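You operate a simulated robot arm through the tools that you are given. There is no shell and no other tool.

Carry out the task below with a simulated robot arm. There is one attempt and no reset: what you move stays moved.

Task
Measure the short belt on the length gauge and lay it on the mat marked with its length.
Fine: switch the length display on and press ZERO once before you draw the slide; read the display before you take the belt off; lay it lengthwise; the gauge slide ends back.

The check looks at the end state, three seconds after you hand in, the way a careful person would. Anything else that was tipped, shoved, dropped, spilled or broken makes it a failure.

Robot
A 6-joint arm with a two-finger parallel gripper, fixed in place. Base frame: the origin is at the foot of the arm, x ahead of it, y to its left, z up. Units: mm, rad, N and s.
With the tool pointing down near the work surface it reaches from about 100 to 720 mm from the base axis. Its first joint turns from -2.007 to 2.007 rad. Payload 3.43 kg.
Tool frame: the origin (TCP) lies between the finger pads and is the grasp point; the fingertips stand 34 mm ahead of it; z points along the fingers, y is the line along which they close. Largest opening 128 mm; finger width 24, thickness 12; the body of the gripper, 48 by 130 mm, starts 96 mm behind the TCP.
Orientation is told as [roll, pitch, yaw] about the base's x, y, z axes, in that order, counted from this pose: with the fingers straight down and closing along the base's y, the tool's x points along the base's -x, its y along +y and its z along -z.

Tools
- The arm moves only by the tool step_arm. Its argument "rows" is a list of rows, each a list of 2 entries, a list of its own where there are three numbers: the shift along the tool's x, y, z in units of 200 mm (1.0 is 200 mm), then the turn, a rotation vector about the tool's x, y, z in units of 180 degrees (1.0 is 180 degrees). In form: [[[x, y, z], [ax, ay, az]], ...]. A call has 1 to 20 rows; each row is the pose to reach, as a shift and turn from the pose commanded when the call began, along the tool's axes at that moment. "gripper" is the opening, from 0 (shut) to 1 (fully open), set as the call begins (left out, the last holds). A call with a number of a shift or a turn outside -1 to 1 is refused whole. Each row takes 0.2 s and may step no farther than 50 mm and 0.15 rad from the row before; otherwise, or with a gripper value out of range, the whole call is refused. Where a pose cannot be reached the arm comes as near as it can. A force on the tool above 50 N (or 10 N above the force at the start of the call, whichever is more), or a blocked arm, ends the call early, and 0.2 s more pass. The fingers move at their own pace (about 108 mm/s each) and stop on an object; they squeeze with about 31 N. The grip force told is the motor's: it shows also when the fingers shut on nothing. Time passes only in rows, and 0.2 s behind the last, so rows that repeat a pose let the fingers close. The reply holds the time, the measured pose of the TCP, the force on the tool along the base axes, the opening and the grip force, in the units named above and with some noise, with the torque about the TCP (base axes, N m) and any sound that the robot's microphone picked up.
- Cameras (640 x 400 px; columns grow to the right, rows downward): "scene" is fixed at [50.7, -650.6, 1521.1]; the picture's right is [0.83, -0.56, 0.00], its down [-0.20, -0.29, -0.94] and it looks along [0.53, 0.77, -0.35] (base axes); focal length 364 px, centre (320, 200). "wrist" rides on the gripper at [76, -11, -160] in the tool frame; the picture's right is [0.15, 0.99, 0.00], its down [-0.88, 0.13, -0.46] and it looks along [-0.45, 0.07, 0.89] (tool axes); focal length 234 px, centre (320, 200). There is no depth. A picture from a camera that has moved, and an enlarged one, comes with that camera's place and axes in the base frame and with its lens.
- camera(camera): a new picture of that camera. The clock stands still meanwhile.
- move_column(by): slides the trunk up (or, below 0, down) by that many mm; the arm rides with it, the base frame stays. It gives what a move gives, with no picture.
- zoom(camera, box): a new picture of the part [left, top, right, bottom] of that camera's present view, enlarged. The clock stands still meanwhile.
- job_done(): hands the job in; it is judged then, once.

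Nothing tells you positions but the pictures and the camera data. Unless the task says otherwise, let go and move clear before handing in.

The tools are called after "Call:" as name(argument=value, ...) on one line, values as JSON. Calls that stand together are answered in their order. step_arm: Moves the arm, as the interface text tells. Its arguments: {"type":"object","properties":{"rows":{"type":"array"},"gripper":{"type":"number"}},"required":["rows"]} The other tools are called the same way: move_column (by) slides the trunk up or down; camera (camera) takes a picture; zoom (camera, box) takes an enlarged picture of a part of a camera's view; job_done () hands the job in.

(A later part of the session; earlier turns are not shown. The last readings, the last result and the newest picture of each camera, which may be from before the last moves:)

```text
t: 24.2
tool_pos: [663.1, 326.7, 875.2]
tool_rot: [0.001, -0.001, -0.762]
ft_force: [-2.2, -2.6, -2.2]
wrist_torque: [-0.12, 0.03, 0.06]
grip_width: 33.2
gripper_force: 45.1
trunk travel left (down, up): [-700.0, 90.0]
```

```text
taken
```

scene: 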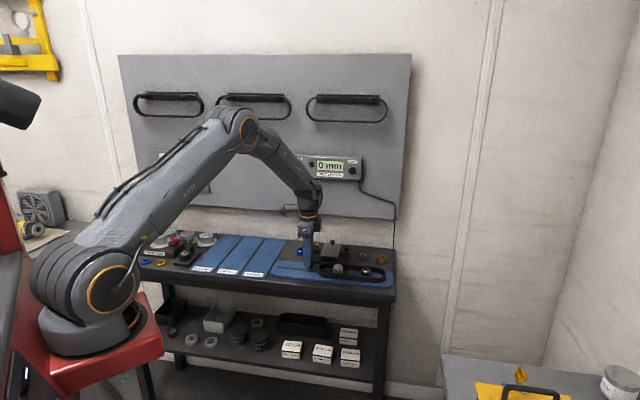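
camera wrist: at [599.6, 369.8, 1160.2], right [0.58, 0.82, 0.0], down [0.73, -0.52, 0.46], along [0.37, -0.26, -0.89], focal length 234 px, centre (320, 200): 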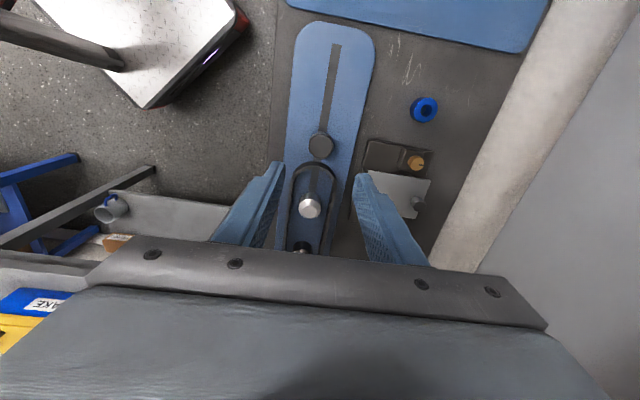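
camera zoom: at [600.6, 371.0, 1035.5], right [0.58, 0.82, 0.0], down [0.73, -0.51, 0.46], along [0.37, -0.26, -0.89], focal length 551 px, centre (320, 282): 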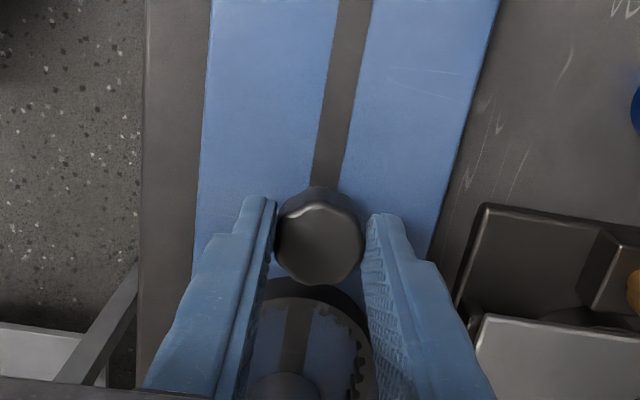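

The knob is held (33 mm) and the display still reads 0 mm in the scene view. I begin drawing the slide slowly towards the mats.

Call:
step_arm(rows=[[[0.03, 0, 0], [0, 0, 0]], [[0.06, 0, 0], [0, 0, 0]], [[0.1, 0, 0], [0, 0, 0]], [[0.14, 0, 0], [0, 0, 0]], [[0.18, 0, 0], [0, 0, 0]], [[0.2, 0, 0], [0, 0, 0]]])

Call:
camera(camera="wrist")

Call:
zoom(camera="scene", box=[260, 140, 400, 300])

```text
t: 25.6
tool_pos: [635.3, 354.2, 876.7]
tool_rot: [0.003, 0.001, -0.762]
ft_force: [5.8, 4.6, -4.3]
wrist_torque: [0.46, -0.04, 0.09]
grip_width: 33.1
gripper_force: 45.3
trunk travel left (down, up): [-700.0, 90.0]
```

```text
taken
camera wrist: at [572.5, 398.3, 1035.5], right [0.58, 0.82, 0.0], down [0.73, -0.51, 0.46], along [0.37, -0.26, -0.89], focal length 234 px, centre (320, 200)
```

wrist: 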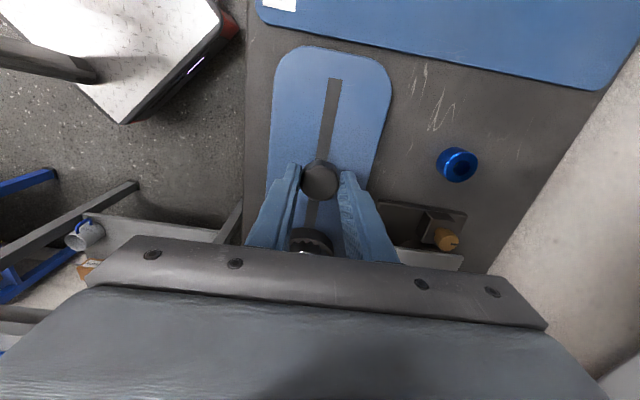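

```text
2.50 times, centred on (330, 220) of scene
camera zoom: at [50.7, -650.6, 1521.1], right [0.83, -0.56, 0.0], down [-0.2, -0.29, -0.94], along [0.53, 0.77, -0.35], focal length 911 px, centre (295, 150)
```

zoom: 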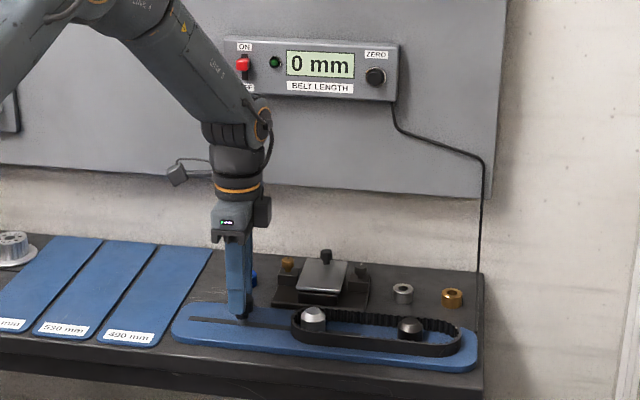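

The slide and silver post moved with the knob; display still 0 as the belt is not taut yet. I continue in small steps.

Call:
step_arm(rows=[[[0.03, 0.003, 0], [0, 0, 0]], [[0.06, 0.004, 0], [0, 0, 0]], [[0.09, 0.005, 0], [0, 0, 0]], [[0.12, 0.006, 0], [0, 0, 0]]])

Call:
zoom(camera="scene", box=[260, 140, 400, 300])

```text
t: 26.6
tool_pos: [619.6, 369.7, 876.7]
tool_rot: [-0.001, 0.0, -0.763]
ft_force: [5.6, 2.4, -3.4]
wrist_torque: [-0.5, -0.84, 0.16]
grip_width: 33.1
gripper_force: 44.8
trunk travel left (down, up): [-700.0, 90.0]
```

```text
2.50 times, centred on (330, 220) of scene
camera zoom: at [50.7, -650.6, 1521.1], right [0.83, -0.56, 0.0], down [-0.2, -0.29, -0.94], along [0.53, 0.77, -0.35], focal length 911 px, centre (295, 150)
```

zoom: 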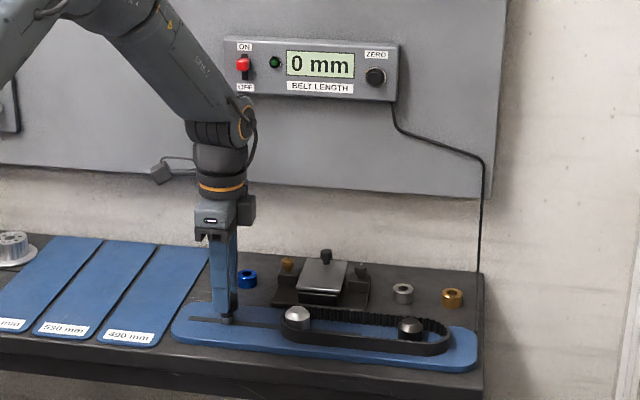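

The post now bears on the belt end and drags it along. I continue in finer steps until the belt is taut.

Call:
step_arm(rows=[[[0.02, 0, 0], [0, 0, 0]], [[0.04, 0, 0], [0, 0, 0]], [[0.06, 0, 0], [0, 0, 0]], [[0.08, 0, 0], [0, 0, 0]]])

Call:
zoom(camera="scene", box=[260, 140, 400, 300])

```text
t: 27.6
tool_pos: [607.3, 382.8, 875.4]
tool_rot: [0.001, 0.001, -0.764]
ft_force: [5.0, 3.0, 0.5]
wrist_torque: [0.05, -0.02, -0.02]
grip_width: 33.0
gripper_force: 45.1
trunk travel left (down, up): [-700.0, 90.0]
```

```text
2.50 times, centred on (330, 220) of scene
camera zoom: at [50.7, -650.6, 1521.1], right [0.83, -0.56, 0.0], down [-0.2, -0.29, -0.94], along [0.53, 0.77, -0.35], focal length 911 px, centre (295, 150)
```

zoom: 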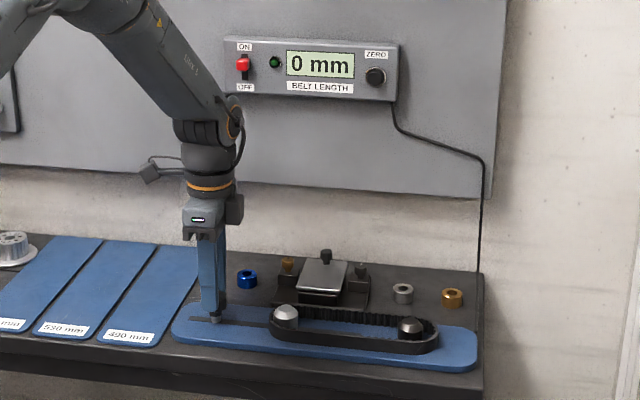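

There is about 10–15 mm of slack left at the fixed post. I continue with finer steps and watch force.

Call:
step_arm(rows=[[[0.015, 0, 0], [0, 0, 0]], [[0.03, 0, 0], [0, 0, 0]], [[0.04, 0, 0], [0, 0, 0]], [[0.05, 0, 0], [0, 0, 0]]])

Call:
zoom(camera="scene", box=[260, 140, 400, 300])

```text
t: 28.6
tool_pos: [600.7, 389.3, 876.5]
tool_rot: [0.0, 0.0, -0.762]
ft_force: [4.8, 1.1, 0.3]
wrist_torque: [-0.26, -0.34, 0.0]
grip_width: 33.0
gripper_force: 44.7
trunk travel left (down, up): [-700.0, 90.0]
```

```text
2.50 times, centred on (330, 220) of scene
camera zoom: at [50.7, -650.6, 1521.1], right [0.83, -0.56, 0.0], down [-0.2, -0.29, -0.94], along [0.53, 0.77, -0.35], focal length 911 px, centre (295, 150)
```

zoom: 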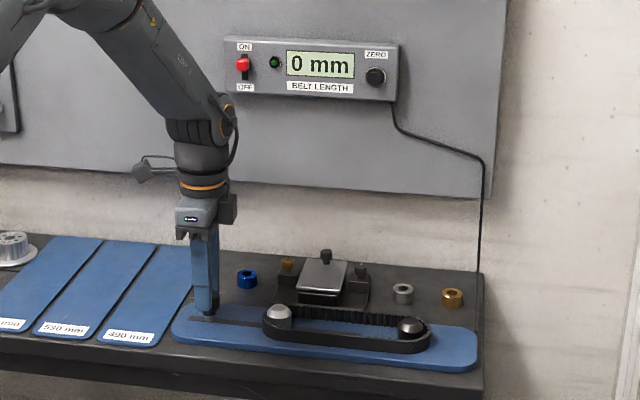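

Still a little slack at the right post and low force. I keep drawing in 2 mm steps.

Call:
step_arm(rows=[[[0.01, 0, 0], [0, 0, 0]], [[0.02, 0, 0], [0, 0, 0]], [[0.03, 0, 0], [0, 0, 0]], [[0.03, 0, 0], [0, 0, 0]]])

Call:
zoom(camera="scene", box=[300, 140, 400, 300])

```text
t: 29.6
tool_pos: [595.9, 393.2, 876.9]
tool_rot: [0.001, 0.0, -0.762]
ft_force: [9.6, -3.7, 6.2]
wrist_torque: [0.0, -0.15, 0.1]
grip_width: 33.0
gripper_force: 45.3
trunk travel left (down, up): [-700.0, 90.0]
```

```text
2.50 times, centred on (350, 220) of scene
camera zoom: at [50.7, -650.6, 1521.1], right [0.83, -0.56, 0.0], down [-0.2, -0.29, -0.94], along [0.53, 0.77, -0.35], focal length 911 px, centre (245, 150)
```

zoom: 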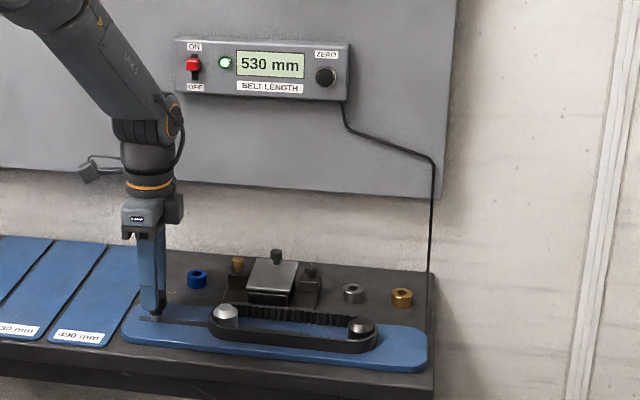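

The belt went taut: the LED lit and the display shows what looks like 530 mm. I zoom in to read it properly.

Call:
zoom(camera="scene", box=[280, 140, 380, 200])

Call:
camera(camera="wrist")

Call:
zoom(camera="scene", box=[270, 230, 398, 310])

```text
6.40 times, centred on (330, 170) of scene
camera zoom: at [50.7, -650.6, 1521.1], right [0.83, -0.56, 0.0], down [-0.2, -0.29, -0.94], along [0.53, 0.77, -0.35], focal length 2332 px, centre (256, 392)
```

zoom: 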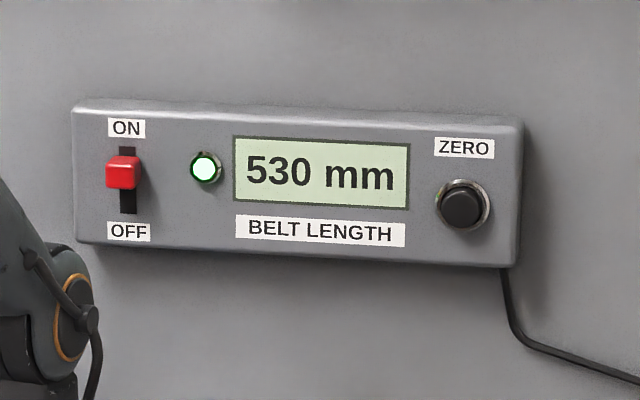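

```text
taken
camera wrist: at [533.6, 437.4, 1035.5], right [0.58, 0.82, 0.0], down [0.73, -0.52, 0.46], along [0.37, -0.26, -0.89], focal length 234 px, centre (320, 200)
```

wrist: 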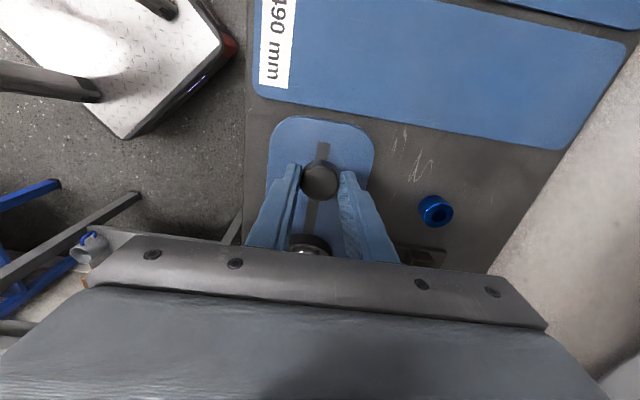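

```text
5.00 times, centred on (334, 270) of scene
camera zoom: at [50.7, -650.6, 1521.1], right [0.83, -0.56, 0.0], down [-0.2, -0.29, -0.94], along [0.53, 0.77, -0.35], focal length 1822 px, centre (250, -150)
```

zoom: 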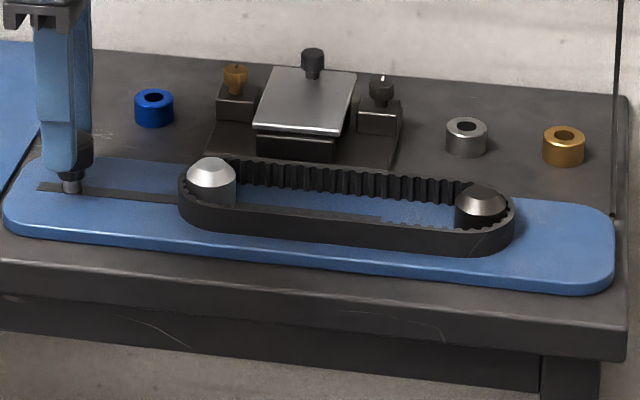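

The display reads 530 mm, so the belt belongs on the 530 mat. Now I relax the slide about 50 mm back, enough to free the belt without the knob pushing against it, and will finish returning the slide after the belt is off.

Call:
step_arm(rows=[[[-0.03, 0, 0], [0, 0, 0]], [[-0.06, 0, 0], [0, 0, 0]], [[-0.1, -0.001, 0], [0, 0, 0]], [[-0.14, -0.002, 0], [0, 0, 0]], [[-0.18, -0.003, 0], [0, 0, 0]], [[-0.22, -0.003, 0], [0, 0, 0]], [[-0.24, -0.003, 0], [0, 0, 0]]])

Call:
zoom(camera="scene", box=[270, 230, 398, 310])

Call:
zoom(camera="wrist", box=[220, 80, 420, 250])

Call:
zoom(camera="scene", box=[280, 140, 380, 200])

```text
t: 31.2
tool_pos: [629.1, 359.3, 876.5]
tool_rot: [0.001, 0.002, -0.763]
ft_force: [4.4, 5.2, 4.5]
wrist_torque: [0.22, -0.24, 0.22]
grip_width: 33.3
gripper_force: 45.0
trunk travel left (down, up): [-700.0, 90.0]
```

```text
5.00 times, centred on (334, 270) of scene
camera zoom: at [50.7, -650.6, 1521.1], right [0.83, -0.56, 0.0], down [-0.2, -0.29, -0.94], along [0.53, 0.77, -0.35], focal length 1822 px, centre (250, -150)
```

zoom: 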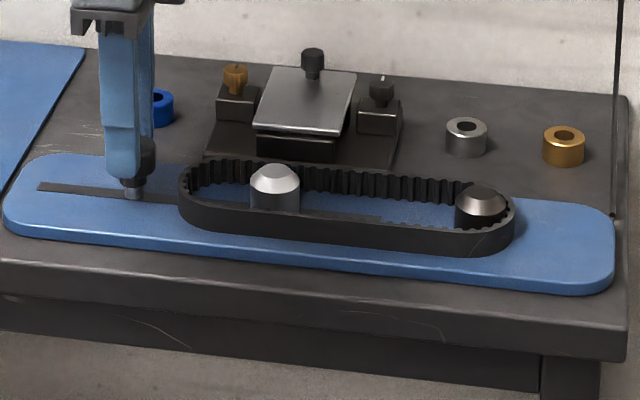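

```text
2.35 times, centred on (320, 165) of wrist
camera zoom: at [566.9, 404.4, 1035.5], right [0.58, 0.82, 0.0], down [0.73, -0.51, 0.46], along [0.37, -0.26, -0.89], focal length 551 px, centre (320, 282)
```

zoom: 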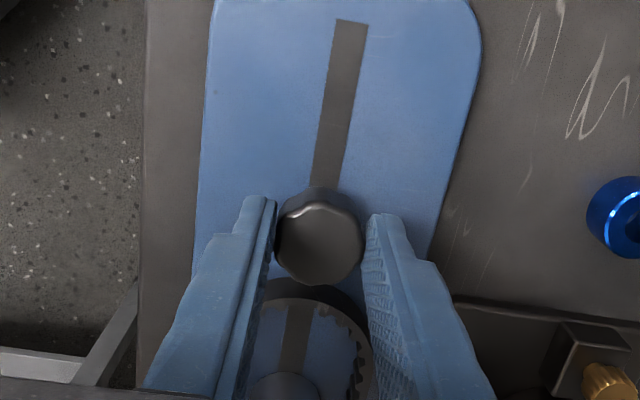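

```text
6.40 times, centred on (330, 170) of scene
camera zoom: at [50.7, -650.6, 1521.1], right [0.83, -0.56, 0.0], down [-0.2, -0.29, -0.94], along [0.53, 0.77, -0.35], focal length 2332 px, centre (256, 392)
```

zoom: 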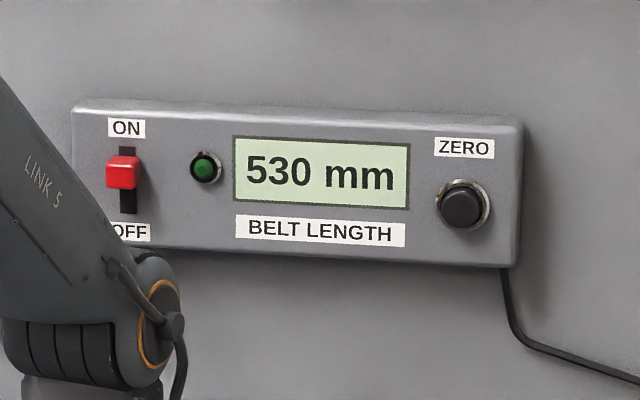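

The display holds 530 mm and the belt is slack again. I release the knob and lift straight up to look over the belt.

Call:
step_arm(rows=[[[0, 0, 0], [0, 0, 0]], [[0, 0, 0], [0, 0, 0]], [[0, 0, -0.1], [0, 0, 0]], [[0, 0, -0.3], [0, 0, 0]], [[0, 0, -0.5], [0, 0, 0]], [[0, 0, -0.6], [0, 0, 0]]], gripper=0.47)

Call:
step_arm(rows=[[[-0.2, 0, 0], [0, 0, 0]], [[-0.4, 0, 0], [0, 0, 0]], [[-0.6, 0, 0], [0, 0, 0]], [[-0.6, 0, 0], [0, 0, 0]]], gripper=0.72)

Call:
camera(camera="wrist")

Call:
zoom(camera="scene", box=[270, 230, 398, 310])

```text
t: 32.6
tool_pos: [628.8, 359.3, 997.0]
tool_rot: [0.0, 0.0, -0.762]
ft_force: [-1.1, -0.4, 0.1]
wrist_torque: [-0.02, 0.01, 0.0]
grip_width: 60.2
gripper_force: 0.0
trunk travel left (down, up): [-700.0, 90.0]
```

```text
t: 33.6
tool_pos: [716.9, 277.2, 994.4]
tool_rot: [0.002, 0.0, -0.763]
ft_force: [-0.3, 0.7, 0.5]
wrist_torque: [0.03, 0.02, 0.0]
grip_width: 92.0
gripper_force: 0.0
trunk travel left (down, up): [-700.0, 90.0]
```

```text
taken
camera wrist: at [654.7, 321.0, 1154.3], right [0.58, 0.82, 0.0], down [0.73, -0.51, 0.46], along [0.37, -0.26, -0.89], focal length 234 px, centre (320, 200)
```

wrist: 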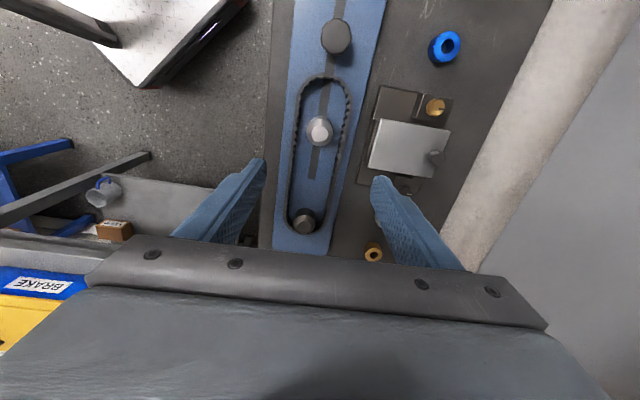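

```text
5.00 times, centred on (334, 270) of scene
camera zoom: at [50.7, -650.6, 1521.1], right [0.83, -0.56, 0.0], down [-0.2, -0.29, -0.94], along [0.53, 0.77, -0.35], focal length 1822 px, centre (250, -150)
```

zoom: 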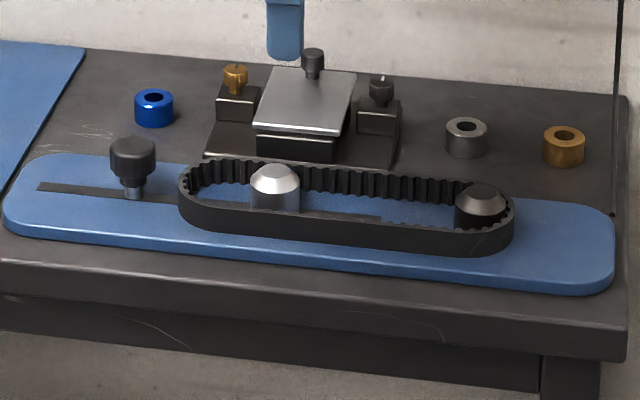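

The slide stays where I left it and the belt is loose. I zoom in to locate the belt's sides and centre.

Call:
zoom(camera="wrist", box=[200, 10, 460, 250])

Call:
zoom(camera="wrist", box=[250, 70, 400, 164])

Call:
zoom(camera="wrist", box=[250, 150, 400, 244])

```text
1.67 times, centred on (330, 130) of wrist
camera zoom: at [654.7, 321.0, 1154.3], right [0.58, 0.82, 0.0], down [0.73, -0.51, 0.46], along [0.37, -0.26, -0.89], focal length 390 px, centre (303, 317)
```

zoom: 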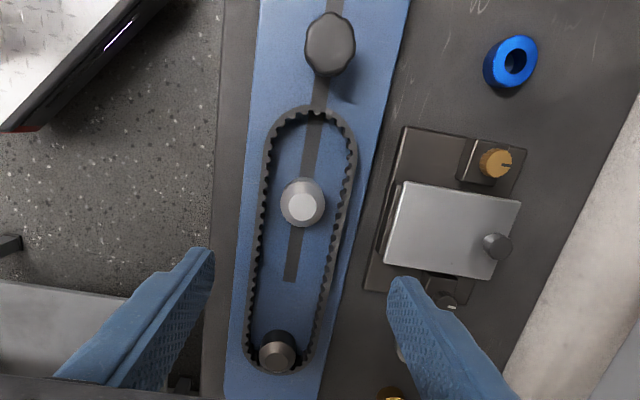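

```text
4.26 times, centred on (325, 117) of wrist
camera zoom: at [654.7, 321.0, 1154.3], right [0.58, 0.82, 0.0], down [0.73, -0.51, 0.46], along [0.37, -0.26, -0.89], focal length 996 px, centre (299, 553)
```

zoom: 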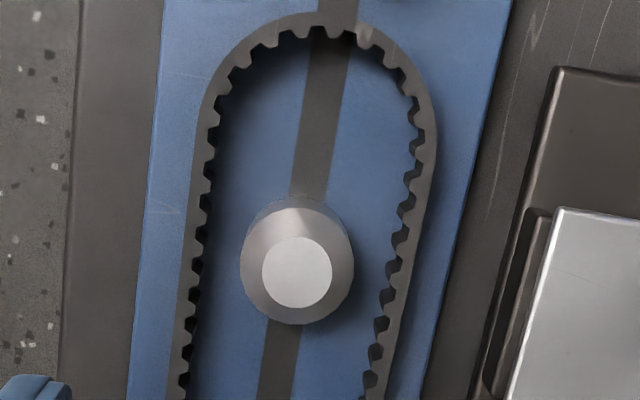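

```text
4.26 times, centred on (325, 197) of wrist
camera zoom: at [654.7, 321.0, 1154.3], right [0.58, 0.82, 0.0], down [0.73, -0.51, 0.46], along [0.37, -0.26, -0.89], focal length 996 px, centre (299, 213)
```

zoom: 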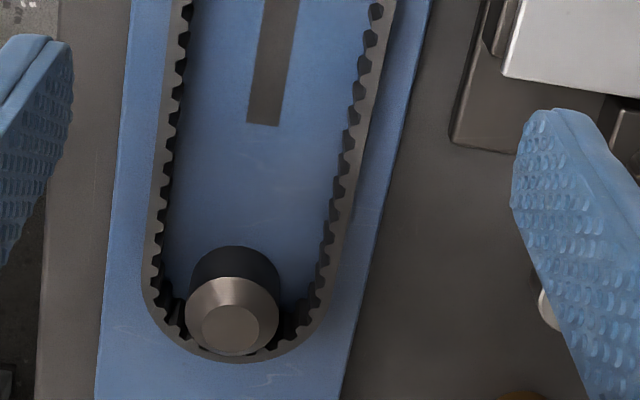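

Working in bench coordinates, the belt is about 231 × 69 mm, centred at (739, 253) with its top near z ≈ 845–850; the fixture behind leaves ~13 mm for the rear finger. I centre over the belt with the fingers open ~86 mm and descend part way to check.

Call:
step_arm(rows=[[[-0.08, -0.006, 0], [0, 0, 0]], [[-0.1635, -0.012, 0], [0, 0, 0]], [[-0.1635, -0.012, 0.15], [0, 0, 0]], [[-0.1635, -0.012, 0.3], [0, 0, 0]], [[-0.1635, -0.012, 0.42], [0, 0, 0]], [[-0.1635, -0.012, 0.42], [0, 0, 0]]], gripper=0.67)

Call:
camera(camera="wrist")

Call:
zoom(camera="scene", box=[270, 220, 398, 300])

```text
t: 35.0
tool_pos: [738.7, 252.2, 911.6]
tool_rot: [0.001, 0.0, -0.762]
ft_force: [0.4, 1.1, -0.1]
wrist_torque: [0.0, 0.0, 0.0]
grip_width: 86.1
gripper_force: 0.0
trunk travel left (down, up): [-700.0, 90.0]
```

```text
taken
camera wrist: at [676.1, 297.5, 1070.3], right [0.58, 0.82, 0.0], down [0.73, -0.51, 0.46], along [0.37, -0.26, -0.89], focal length 234 px, centre (320, 200)
```

wrist: 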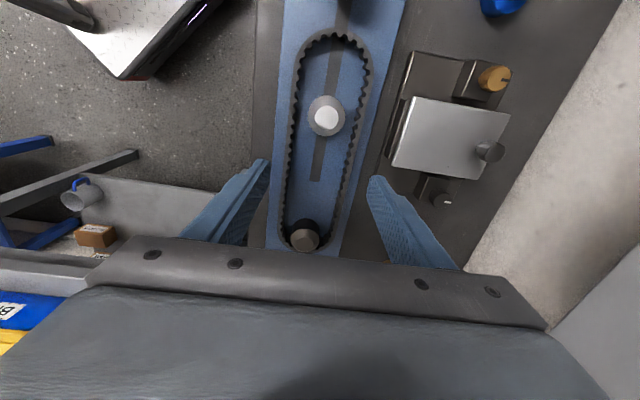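

```text
5.00 times, centred on (334, 260) of scene
camera zoom: at [50.7, -650.6, 1521.1], right [0.83, -0.56, 0.0], down [-0.2, -0.29, -0.94], along [0.53, 0.77, -0.35], focal length 1822 px, centre (250, -100)
```

zoom: 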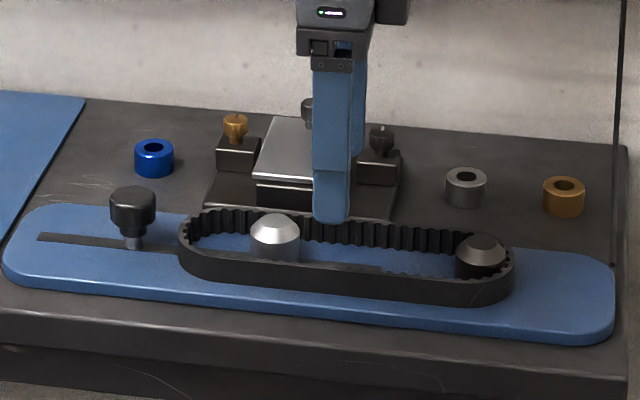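

The belt is centred between the fingers. I lower to about 866 mm TCP height so the tips come alongside the belt without touching the plate.

Call:
step_arm(rows=[[[0, 0, 0.06], [0, 0, 0]], [[0, 0, 0.12], [0, 0, 0]], [[0, 0, 0.16], [0, 0, 0]], [[0, 0, 0.2], [0, 0, 0]], [[0, 0, 0.225], [0, 0, 0]]])

Call:
camera(camera="wrist")

Call:
zoom(camera="scene", box=[290, 230, 390, 300])

```text
t: 36.2
tool_pos: [739.3, 254.3, 866.8]
tool_rot: [-0.002, 0.001, -0.763]
ft_force: [0.6, 0.1, 0.1]
wrist_torque: [-0.04, 0.02, 0.01]
grip_width: 85.8
gripper_force: 0.0
trunk travel left (down, up): [-700.0, 90.0]
```

```text
taken
camera wrist: at [675.5, 297.6, 1026.9], right [0.58, 0.82, 0.0], down [0.73, -0.51, 0.46], along [0.37, -0.26, -0.89], focal length 234 px, centre (320, 200)
```

wrist: 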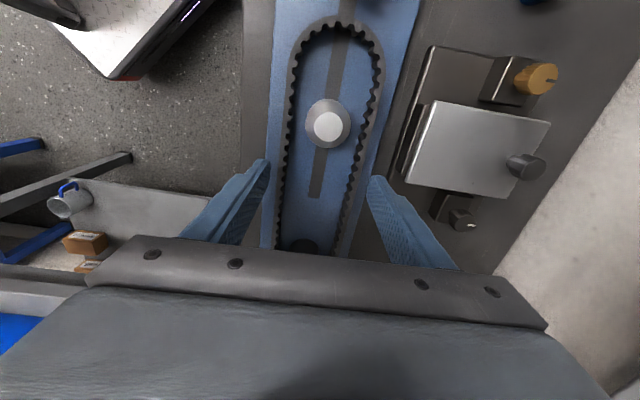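

```text
5.71 times, centred on (340, 265) of scene
camera zoom: at [50.7, -650.6, 1521.1], right [0.83, -0.56, 0.0], down [-0.2, -0.29, -0.94], along [0.53, 0.77, -0.35], focal length 2082 px, centre (206, -171)
```

zoom: 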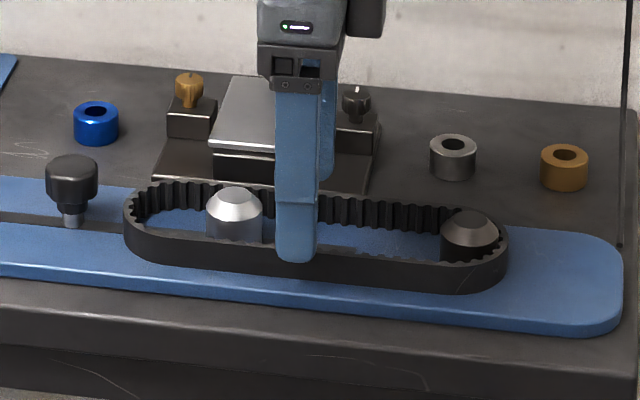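

The front finger overlaps the upper part of the belt. I lower 4 mm more for a better hold, then close gently.

Call:
step_arm(rows=[[[0, 0, 0.01], [0, 0, 0]], [[0, 0, 0.02], [0, 0, 0]]])

Call:
step_arm(rows=[[[0, 0, 0], [0, 0, 0]], [[0, 0, 0], [0, 0, 0]]], gripper=0.52)

Call:
camera(camera="wrist")

Call:
zoom(camera="scene", box=[290, 230, 390, 300])

```text
t: 36.8
tool_pos: [738.1, 252.5, 863.7]
tool_rot: [0.0, 0.002, -0.763]
ft_force: [-0.4, 0.2, 0.6]
wrist_torque: [-0.02, -0.01, -0.02]
grip_width: 85.9
gripper_force: 0.1
trunk travel left (down, up): [-700.0, 90.0]
```

```text
t: 37.4
tool_pos: [738.1, 252.9, 863.8]
tool_rot: [-0.001, 0.0, -0.763]
ft_force: [0.8, 0.0, -0.4]
wrist_torque: [0.02, -0.01, 0.0]
grip_width: 73.7
gripper_force: 31.7
trunk travel left (down, up): [-700.0, 90.0]
```

```text
taken
camera wrist: at [675.6, 297.0, 1022.8], right [0.58, 0.82, 0.0], down [0.73, -0.51, 0.46], along [0.37, -0.26, -0.89], focal length 234 px, centre (320, 200)
```

wrist: 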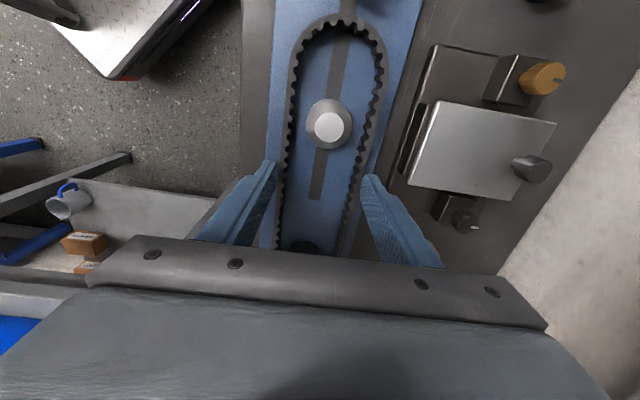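

```text
5.71 times, centred on (340, 265) of scene
camera zoom: at [50.7, -650.6, 1521.1], right [0.83, -0.56, 0.0], down [-0.2, -0.29, -0.94], along [0.53, 0.77, -0.35], focal length 2082 px, centre (206, -171)
```

zoom: 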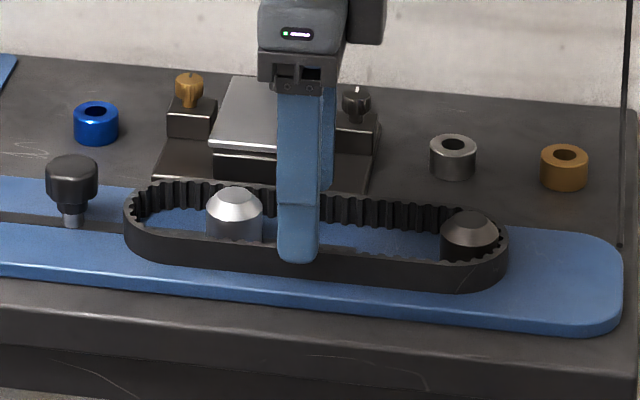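

The fingers have stopped at 73.7 mm with full grip force, so they are on the belt. I hold a firm command and lift a few millimetres to check the hold.

Call:
step_arm(rows=[[[0, 0, 0], [0, 0, 0]], [[0, 0, 0], [0, 0, 0]]], gripper=0.4)

Call:
step_arm(rows=[[[0, 0, -0.01], [0, 0, 0]], [[0, 0, -0.03], [0, 0, 0]], [[0, 0, -0.05], [0, 0, 0]]])

Call:
camera(camera="wrist")

Call:
zoom(camera="scene", box=[290, 230, 390, 300])

```text
t: 38.0
tool_pos: [738.6, 252.7, 862.7]
tool_rot: [0.001, 0.002, -0.763]
ft_force: [-0.3, 0.3, -0.1]
wrist_torque: [0.02, 0.01, -0.01]
grip_width: 73.7
gripper_force: 30.8
trunk travel left (down, up): [-700.0, 90.0]
```

```text
t: 38.8
tool_pos: [739.4, 252.4, 873.0]
tool_rot: [-0.001, 0.001, -0.763]
ft_force: [-0.1, 0.3, -2.0]
wrist_torque: [0.01, 0.02, 0.02]
grip_width: 73.4
gripper_force: 31.1
trunk travel left (down, up): [-700.0, 90.0]
```

```text
taken
camera wrist: at [676.0, 297.1, 1033.1], right [0.58, 0.82, 0.0], down [0.73, -0.51, 0.46], along [0.37, -0.26, -0.89], focal length 234 px, centre (320, 200)
```

wrist: 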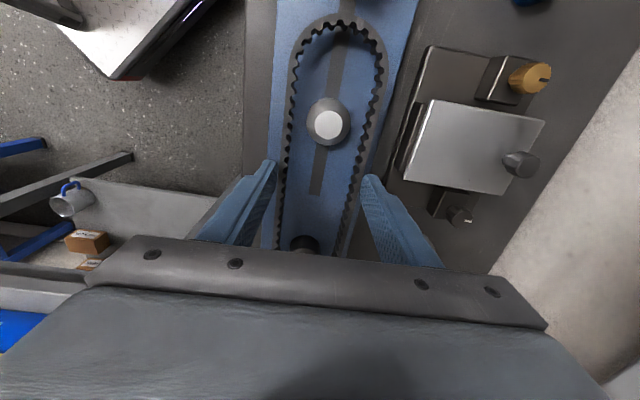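

```text
5.71 times, centred on (340, 265) of scene
camera zoom: at [50.7, -650.6, 1521.1], right [0.83, -0.56, 0.0], down [-0.2, -0.29, -0.94], along [0.53, 0.77, -0.35], focal length 2082 px, centre (206, -171)
```

zoom: 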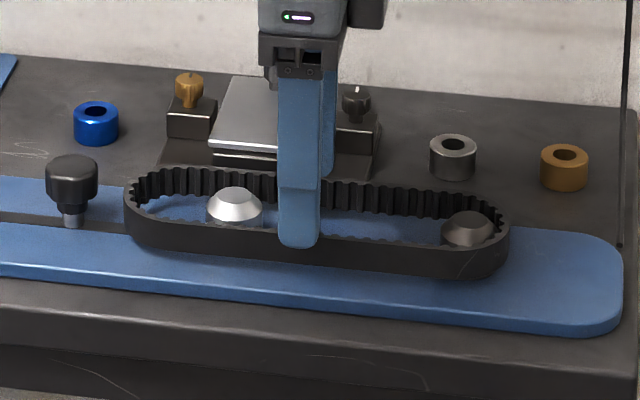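

The belt lifts cleanly with the gripper. I raise it well clear of the posts.

Call:
step_arm(rows=[[[0, 0, -0.06], [0, 0, 0]], [[0, 0, -0.14], [0, 0, 0]], [[0, 0, -0.24], [0, 0, 0]], [[0, 0, -0.36], [0, 0, 0]], [[0, 0, -0.46], [0, 0, 0]], [[0, 0, -0.54], [0, 0, 0]]])

Call:
camera(camera="wrist")

Call:
camera(camera="scene")

```text
t: 40.2
tool_pos: [739.8, 254.3, 982.3]
tool_rot: [0.001, -0.001, -0.763]
ft_force: [-0.6, 0.0, -1.3]
wrist_torque: [0.03, -0.02, -0.02]
grip_width: 73.4
gripper_force: 30.5
trunk travel left (down, up): [-700.0, 90.0]
```

```text
taken
camera wrist: at [676.0, 298.2, 1141.0], right [0.58, 0.82, 0.0], down [0.73, -0.51, 0.46], along [0.37, -0.26, -0.89], focal length 234 px, centre (320, 200)
```

wrist: 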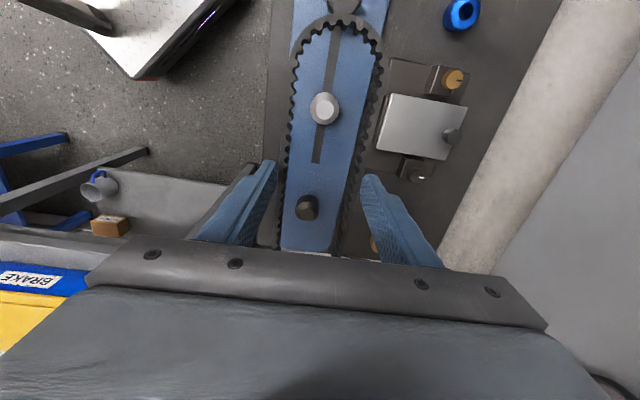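

```text
taken
```

scene: 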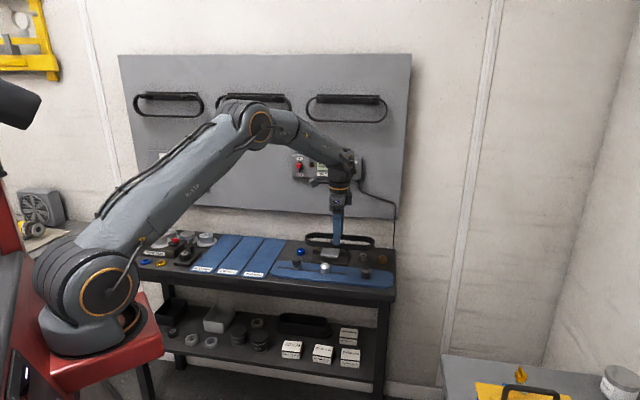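

The belt is clear of the posts and firmly held. I carry it sideways along the bench towards the mats.

Call:
step_arm(rows=[[[0.15, 0, 0], [0, 0, 0]], [[0.35, 0.03, 0], [0, 0, 0]], [[0.55, 0.06, 0], [0, 0, 0]], [[0.75, 0.09, 0], [0, 0, 0]], [[0.9, 0.12, 0], [0, 0, 0]], [[1.0, 0.15, 0], [0, 0, 0]]])

Call:
step_arm(rows=[[[0.08, 0.02, 0], [0, 0, -0.0455]], [[0.17, 0.05, 0], [0, 0, -0.091]], [[0.26, 0.08, 0], [0, 0, -0.1364]], [[0.35, 0.11, 0], [0, 0, -0.1818]], [[0.44, 0.14, 0], [0, 0, -0.2273]], [[0.53, 0.17, 0], [0, 0, -0.2727]], [[0.62, 0.2, 0], [0, 0, -0.3182]], [[0.71, 0.22, 0], [0, 0, -0.3636]], [[0.8, 0.25, 0], [0, 0, -0.4091]], [[0.88, 0.27, 0], [0, 0, -0.4545]], [[0.95, 0.29, 0], [0, 0, -0.5]], [[0.95, 0.29, 0], [0, 0, -0.5]]])

Call:
camera(camera="wrist")

Call:
camera(camera="scene")

```text
t: 41.6
tool_pos: [614.3, 412.2, 982.0]
tool_rot: [-0.001, 0.0, -0.762]
ft_force: [0.4, -0.8, -1.4]
wrist_torque: [0.02, -0.01, -0.01]
grip_width: 73.6
gripper_force: 31.3
trunk travel left (down, up): [-700.0, 90.0]
```

```text
t: 44.2
tool_pos: [519.0, 584.6, 982.3]
tool_rot: [0.002, 0.0, 0.811]
ft_force: [-0.6, -1.2, -3.4]
wrist_torque: [-0.13, 0.12, -0.01]
grip_width: 73.2
gripper_force: 30.7
trunk travel left (down, up): [-700.0, 90.0]
```

```text
taken
camera wrist: at [473.4, 523.7, 1141.0], right [-0.82, 0.58, 0.0], down [0.51, 0.73, 0.46], along [0.26, 0.37, -0.89], focal length 234 px, centre (320, 200)
```

wrist: 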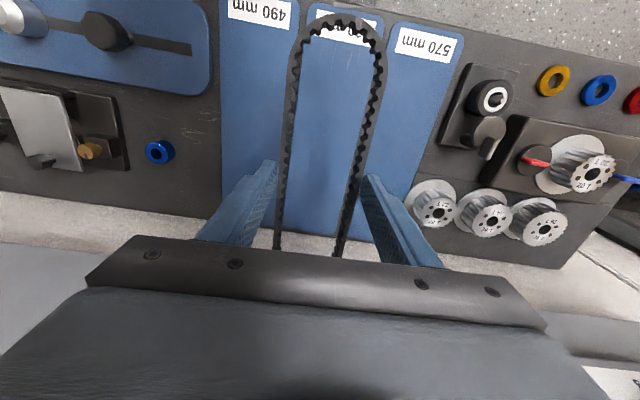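

```text
taken
```

scene: 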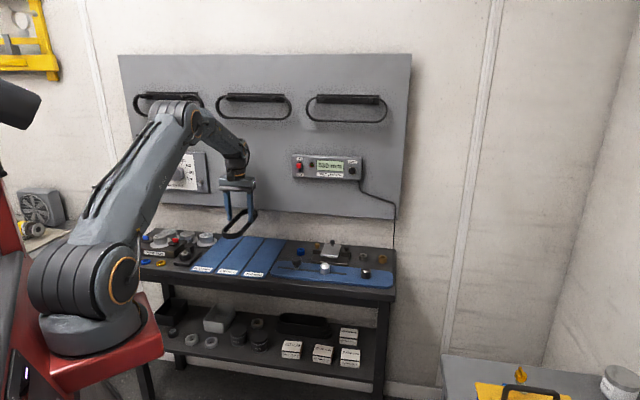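

The belt is now over the 530 mat area, lengthwise with the mats. I zoom in to check the lateral and lengthwise alignment.

Call:
zoom(camera="wrist", box=[200, 0, 480, 250])

Call:
zoom(camera="scene", box=[170, 170, 300, 290])

```text
1.60 times, centred on (340, 125) of wrist
camera zoom: at [473.4, 523.7, 1141.0], right [-0.82, 0.58, 0.0], down [0.51, 0.73, 0.46], along [0.26, 0.37, -0.89], focal length 375 px, centre (288, 320)
```

zoom: 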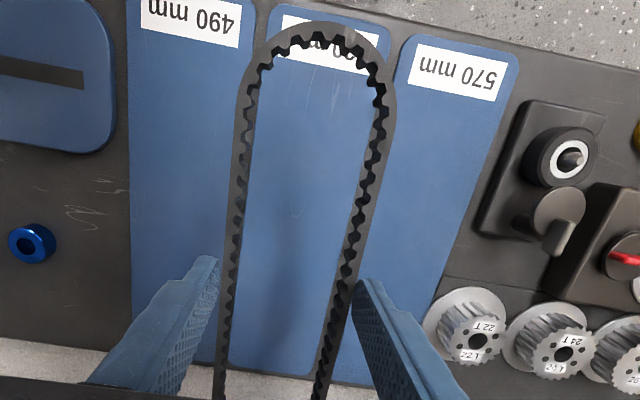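

```text
3.33 times, centred on (235, 230) of scene
camera zoom: at [50.7, -650.6, 1521.1], right [0.83, -0.56, 0.0], down [-0.2, -0.29, -0.94], along [0.53, 0.77, -0.35], focal length 1215 px, centre (603, 100)
```

zoom: 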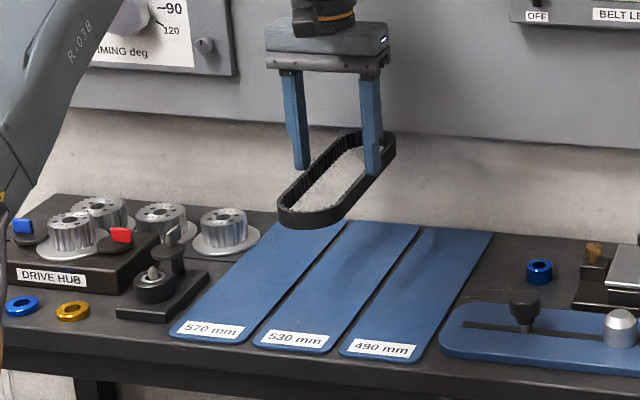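

The alignment looks close, needing perhaps 6–10 mm towards the 570 side. I shift 6 mm and lower to about 45 mm above the mat for a more exact look.

Call:
step_arm(rows=[[[0, 0.015, 0.1], [0, 0, 0]], [[0, 0.03, 0.22], [0, 0, 0]], [[0, 0.03, 0.34], [0, 0, 0]], [[0, 0.03, 0.42], [0, 0, 0]], [[0, 0.03, 0.42], [0, 0, 0]]])

Call:
zoom(camera="wrist", box=[200, 0, 480, 250])

Call:
zoom(camera="scene", box=[170, 200, 300, 290])

Call:
camera(camera="wrist")

```text
t: 45.4
tool_pos: [513.1, 589.4, 897.3]
tool_rot: [-0.001, 0.001, 0.808]
ft_force: [-0.2, 0.1, -0.8]
wrist_torque: [0.01, 0.01, 0.0]
grip_width: 73.5
gripper_force: 30.9
trunk travel left (down, up): [-700.0, 90.0]
```

```text
1.60 times, centred on (340, 125) of wrist
camera zoom: at [467.8, 527.5, 1056.3], right [-0.82, 0.58, 0.0], down [0.51, 0.73, 0.46], along [0.26, 0.37, -0.89], focal length 375 px, centre (288, 320)
```

zoom: 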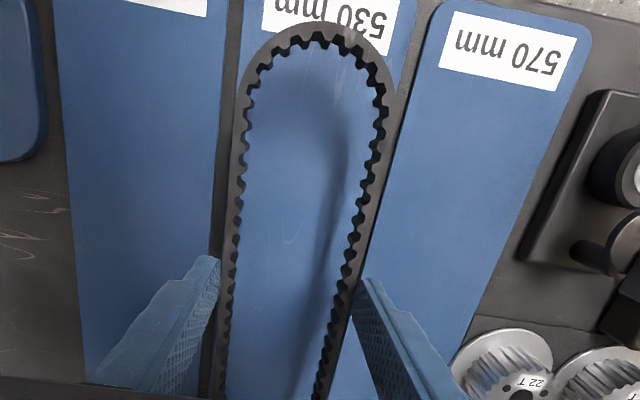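

```text
4.44 times, centred on (235, 245) of scene
camera zoom: at [50.7, -650.6, 1521.1], right [0.83, -0.56, 0.0], down [-0.2, -0.29, -0.94], along [0.53, 0.77, -0.35], focal length 1620 px, centre (698, 0)
```

zoom: 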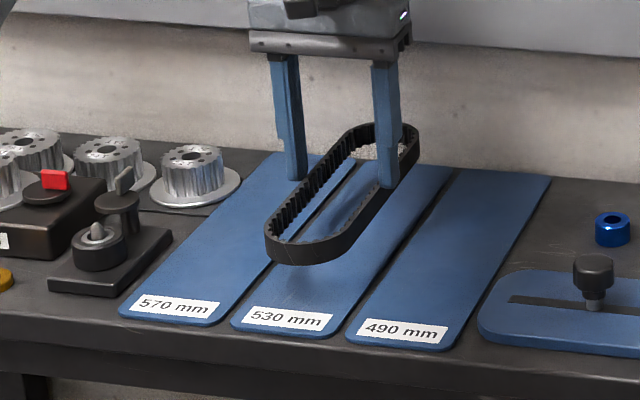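

```text
taken
camera wrist: at [467.8, 527.5, 1056.3], right [-0.82, 0.58, 0.0], down [0.51, 0.73, 0.46], along [0.26, 0.37, -0.89], focal length 234 px, centre (320, 200)
```

wrist: 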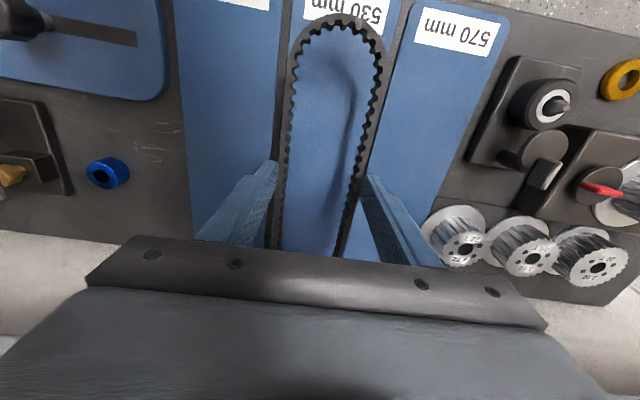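

The mat surface triangulates to z ≈ 810. I zoom the scene view further to check the mat's edges against the belt.

Call:
zoom(camera="scene", box=[190, 225, 290, 285])

Call:
zoom(camera="wrist", box=[260, 0, 420, 100])

Call:
zoom(camera="wrist", box=[240, 150, 400, 250])

```text
6.40 times, centred on (240, 255) of scene
camera zoom: at [50.7, -650.6, 1521.1], right [0.83, -0.56, 0.0], down [-0.2, -0.29, -0.94], along [0.53, 0.77, -0.35], focal length 2332 px, centre (832, -152)
```

zoom: 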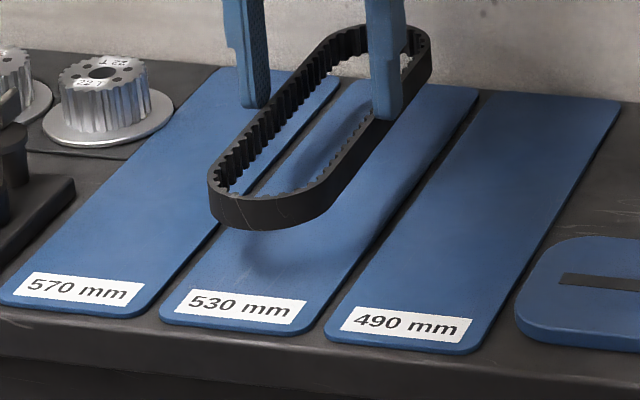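

```text
4.00 times, centred on (340, 50) of wrist
camera zoom: at [467.8, 527.5, 1056.3], right [-0.82, 0.58, 0.0], down [0.51, 0.73, 0.46], along [0.26, 0.37, -0.89], focal length 937 px, centre (240, 800)
```

zoom: 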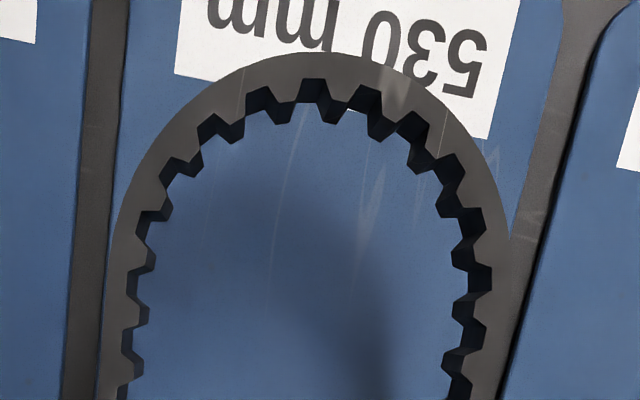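

```text
4.00 times, centred on (320, 200) of wrist
camera zoom: at [467.8, 527.5, 1056.3], right [-0.82, 0.58, 0.0], down [0.51, 0.73, 0.46], along [0.26, 0.37, -0.89], focal length 937 px, centre (320, 200)
```

zoom: 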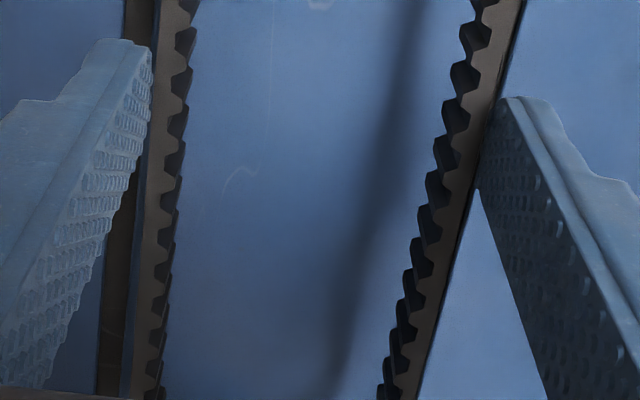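

By both cameras the mat's centreline is within ~1 mm of the belt's, with the bench about 1–1.5° off my tool heading. I rotate slightly to suit and lower to just above the mat.

Call:
step_arm(rows=[[[0, 0.005, 0.06], [0, 0, 0.004]], [[0, 0.005, 0.12], [0, 0, 0.007]], [[0, 0.005, 0.165], [0, 0, 0.007]], [[0, 0.005, 0.18], [0, 0, 0.007]]])

Call:
zoom(camera="scene", box=[190, 225, 290, 285])

Call:
zoom(camera="wrist", box=[220, 0, 440, 250])

```text
t: 46.4
tool_pos: [511.5, 591.2, 861.4]
tool_rot: [0.001, -0.001, 0.785]
ft_force: [-0.4, -0.7, -0.9]
wrist_torque: [0.0, 0.03, 0.01]
grip_width: 73.5
gripper_force: 30.9
trunk travel left (down, up): [-700.0, 90.0]
```

```text
6.40 times, centred on (240, 255) of scene
camera zoom: at [50.7, -650.6, 1521.1], right [0.83, -0.56, 0.0], down [-0.2, -0.29, -0.94], along [0.53, 0.77, -0.35], focal length 2332 px, centre (832, -152)
```

zoom: 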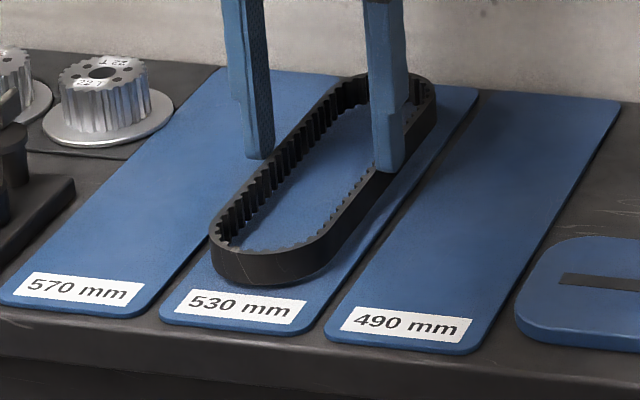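

```text
1.60 times, centred on (330, 125) of wrist
camera zoom: at [465.9, 529.2, 1020.5], right [-0.8, 0.6, 0.0], down [0.53, 0.71, 0.46], along [0.27, 0.37, -0.89], focal length 375 px, centre (304, 320)
```

zoom: 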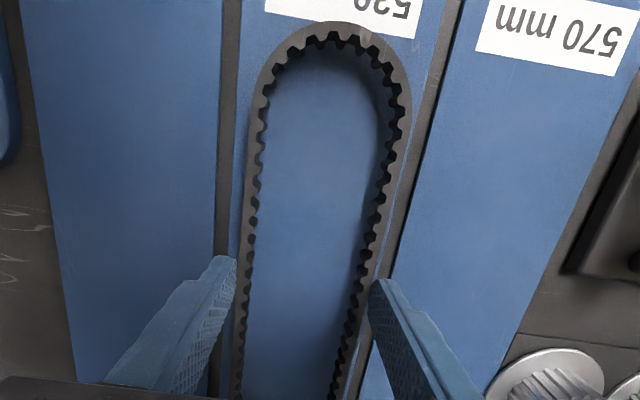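

The belt sits nicely centred over the 530 mat, about 8–10 mm above it. I lower in fine steps until contact shows in the force.

Call:
step_arm(rows=[[[0, 0, 0.012], [0, 0, 0]], [[0, 0, 0.022], [0, 0, 0]], [[0, 0, 0.03], [0, 0, 0]]])

Call:
zoom(camera="scene", box=[190, 225, 290, 285])

```text
t: 47.2
tool_pos: [512.5, 590.9, 855.5]
tool_rot: [-0.001, 0.001, 0.784]
ft_force: [-1.5, -4.0, 9.7]
wrist_torque: [-0.37, 0.16, -0.19]
grip_width: 73.3
gripper_force: 30.9
trunk travel left (down, up): [-700.0, 90.0]
```

```text
6.40 times, centred on (240, 255) of scene
camera zoom: at [50.7, -650.6, 1521.1], right [0.83, -0.56, 0.0], down [-0.2, -0.29, -0.94], along [0.53, 0.77, -0.35], focal length 2332 px, centre (832, -152)
```

zoom: 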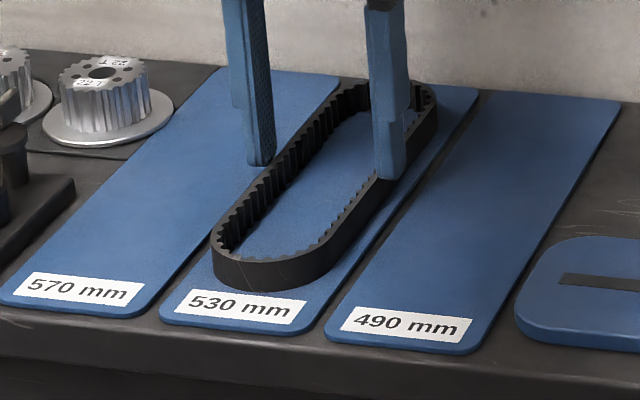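

The belt has touched down (about 10 N up). I open the fingers and then lift straight up.

Call:
step_arm(rows=[[[0, 0, 0], [0, 0, 0]], [[0, 0, 0], [0, 0, 0]], [[0, 0, 0], [0, 0, 0]]], gripper=0.72)

Call:
step_arm(rows=[[[0, 0, -0.05], [0, 0, 0]], [[0, 0, -0.15], [0, 0, 0]], [[0, 0, -0.35], [0, 0, 0]], [[0, 0, -0.55], [0, 0, 0]], [[0, 0, -0.7], [0, 0, 0]]])

Call:
camera(camera="wrist")

Call:
zoom(camera="scene", box=[190, 225, 290, 285])

```text
t: 48.0
tool_pos: [512.2, 591.1, 854.7]
tool_rot: [-0.001, 0.0, 0.786]
ft_force: [0.2, -0.3, 0.9]
wrist_torque: [0.04, 0.03, 0.03]
grip_width: 92.2
gripper_force: 0.1
trunk travel left (down, up): [-700.0, 90.0]
```

```text
t: 49.2
tool_pos: [513.2, 591.3, 993.0]
tool_rot: [0.001, -0.001, 0.787]
ft_force: [0.5, 1.0, 0.0]
wrist_torque: [-0.03, 0.0, -0.02]
grip_width: 92.4
gripper_force: 0.0
trunk travel left (down, up): [-700.0, 90.0]
```

```text
taken
camera wrist: at [467.7, 530.0, 1152.8], right [-0.8, 0.6, 0.0], down [0.53, 0.72, 0.46], along [0.27, 0.37, -0.89], focal length 234 px, centre (320, 200)
```

wrist: 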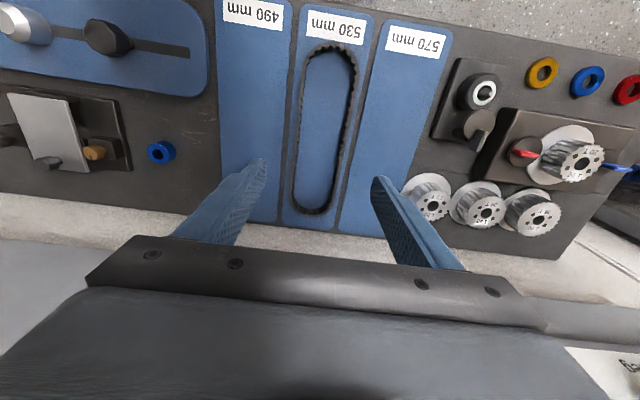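

```text
6.40 times, centred on (240, 255) of scene
camera zoom: at [50.7, -650.6, 1521.1], right [0.83, -0.56, 0.0], down [-0.2, -0.29, -0.94], along [0.53, 0.77, -0.35], focal length 2332 px, centre (832, -152)
```

zoom: 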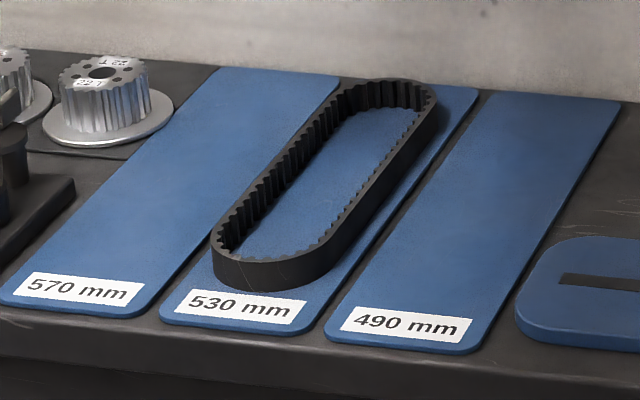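

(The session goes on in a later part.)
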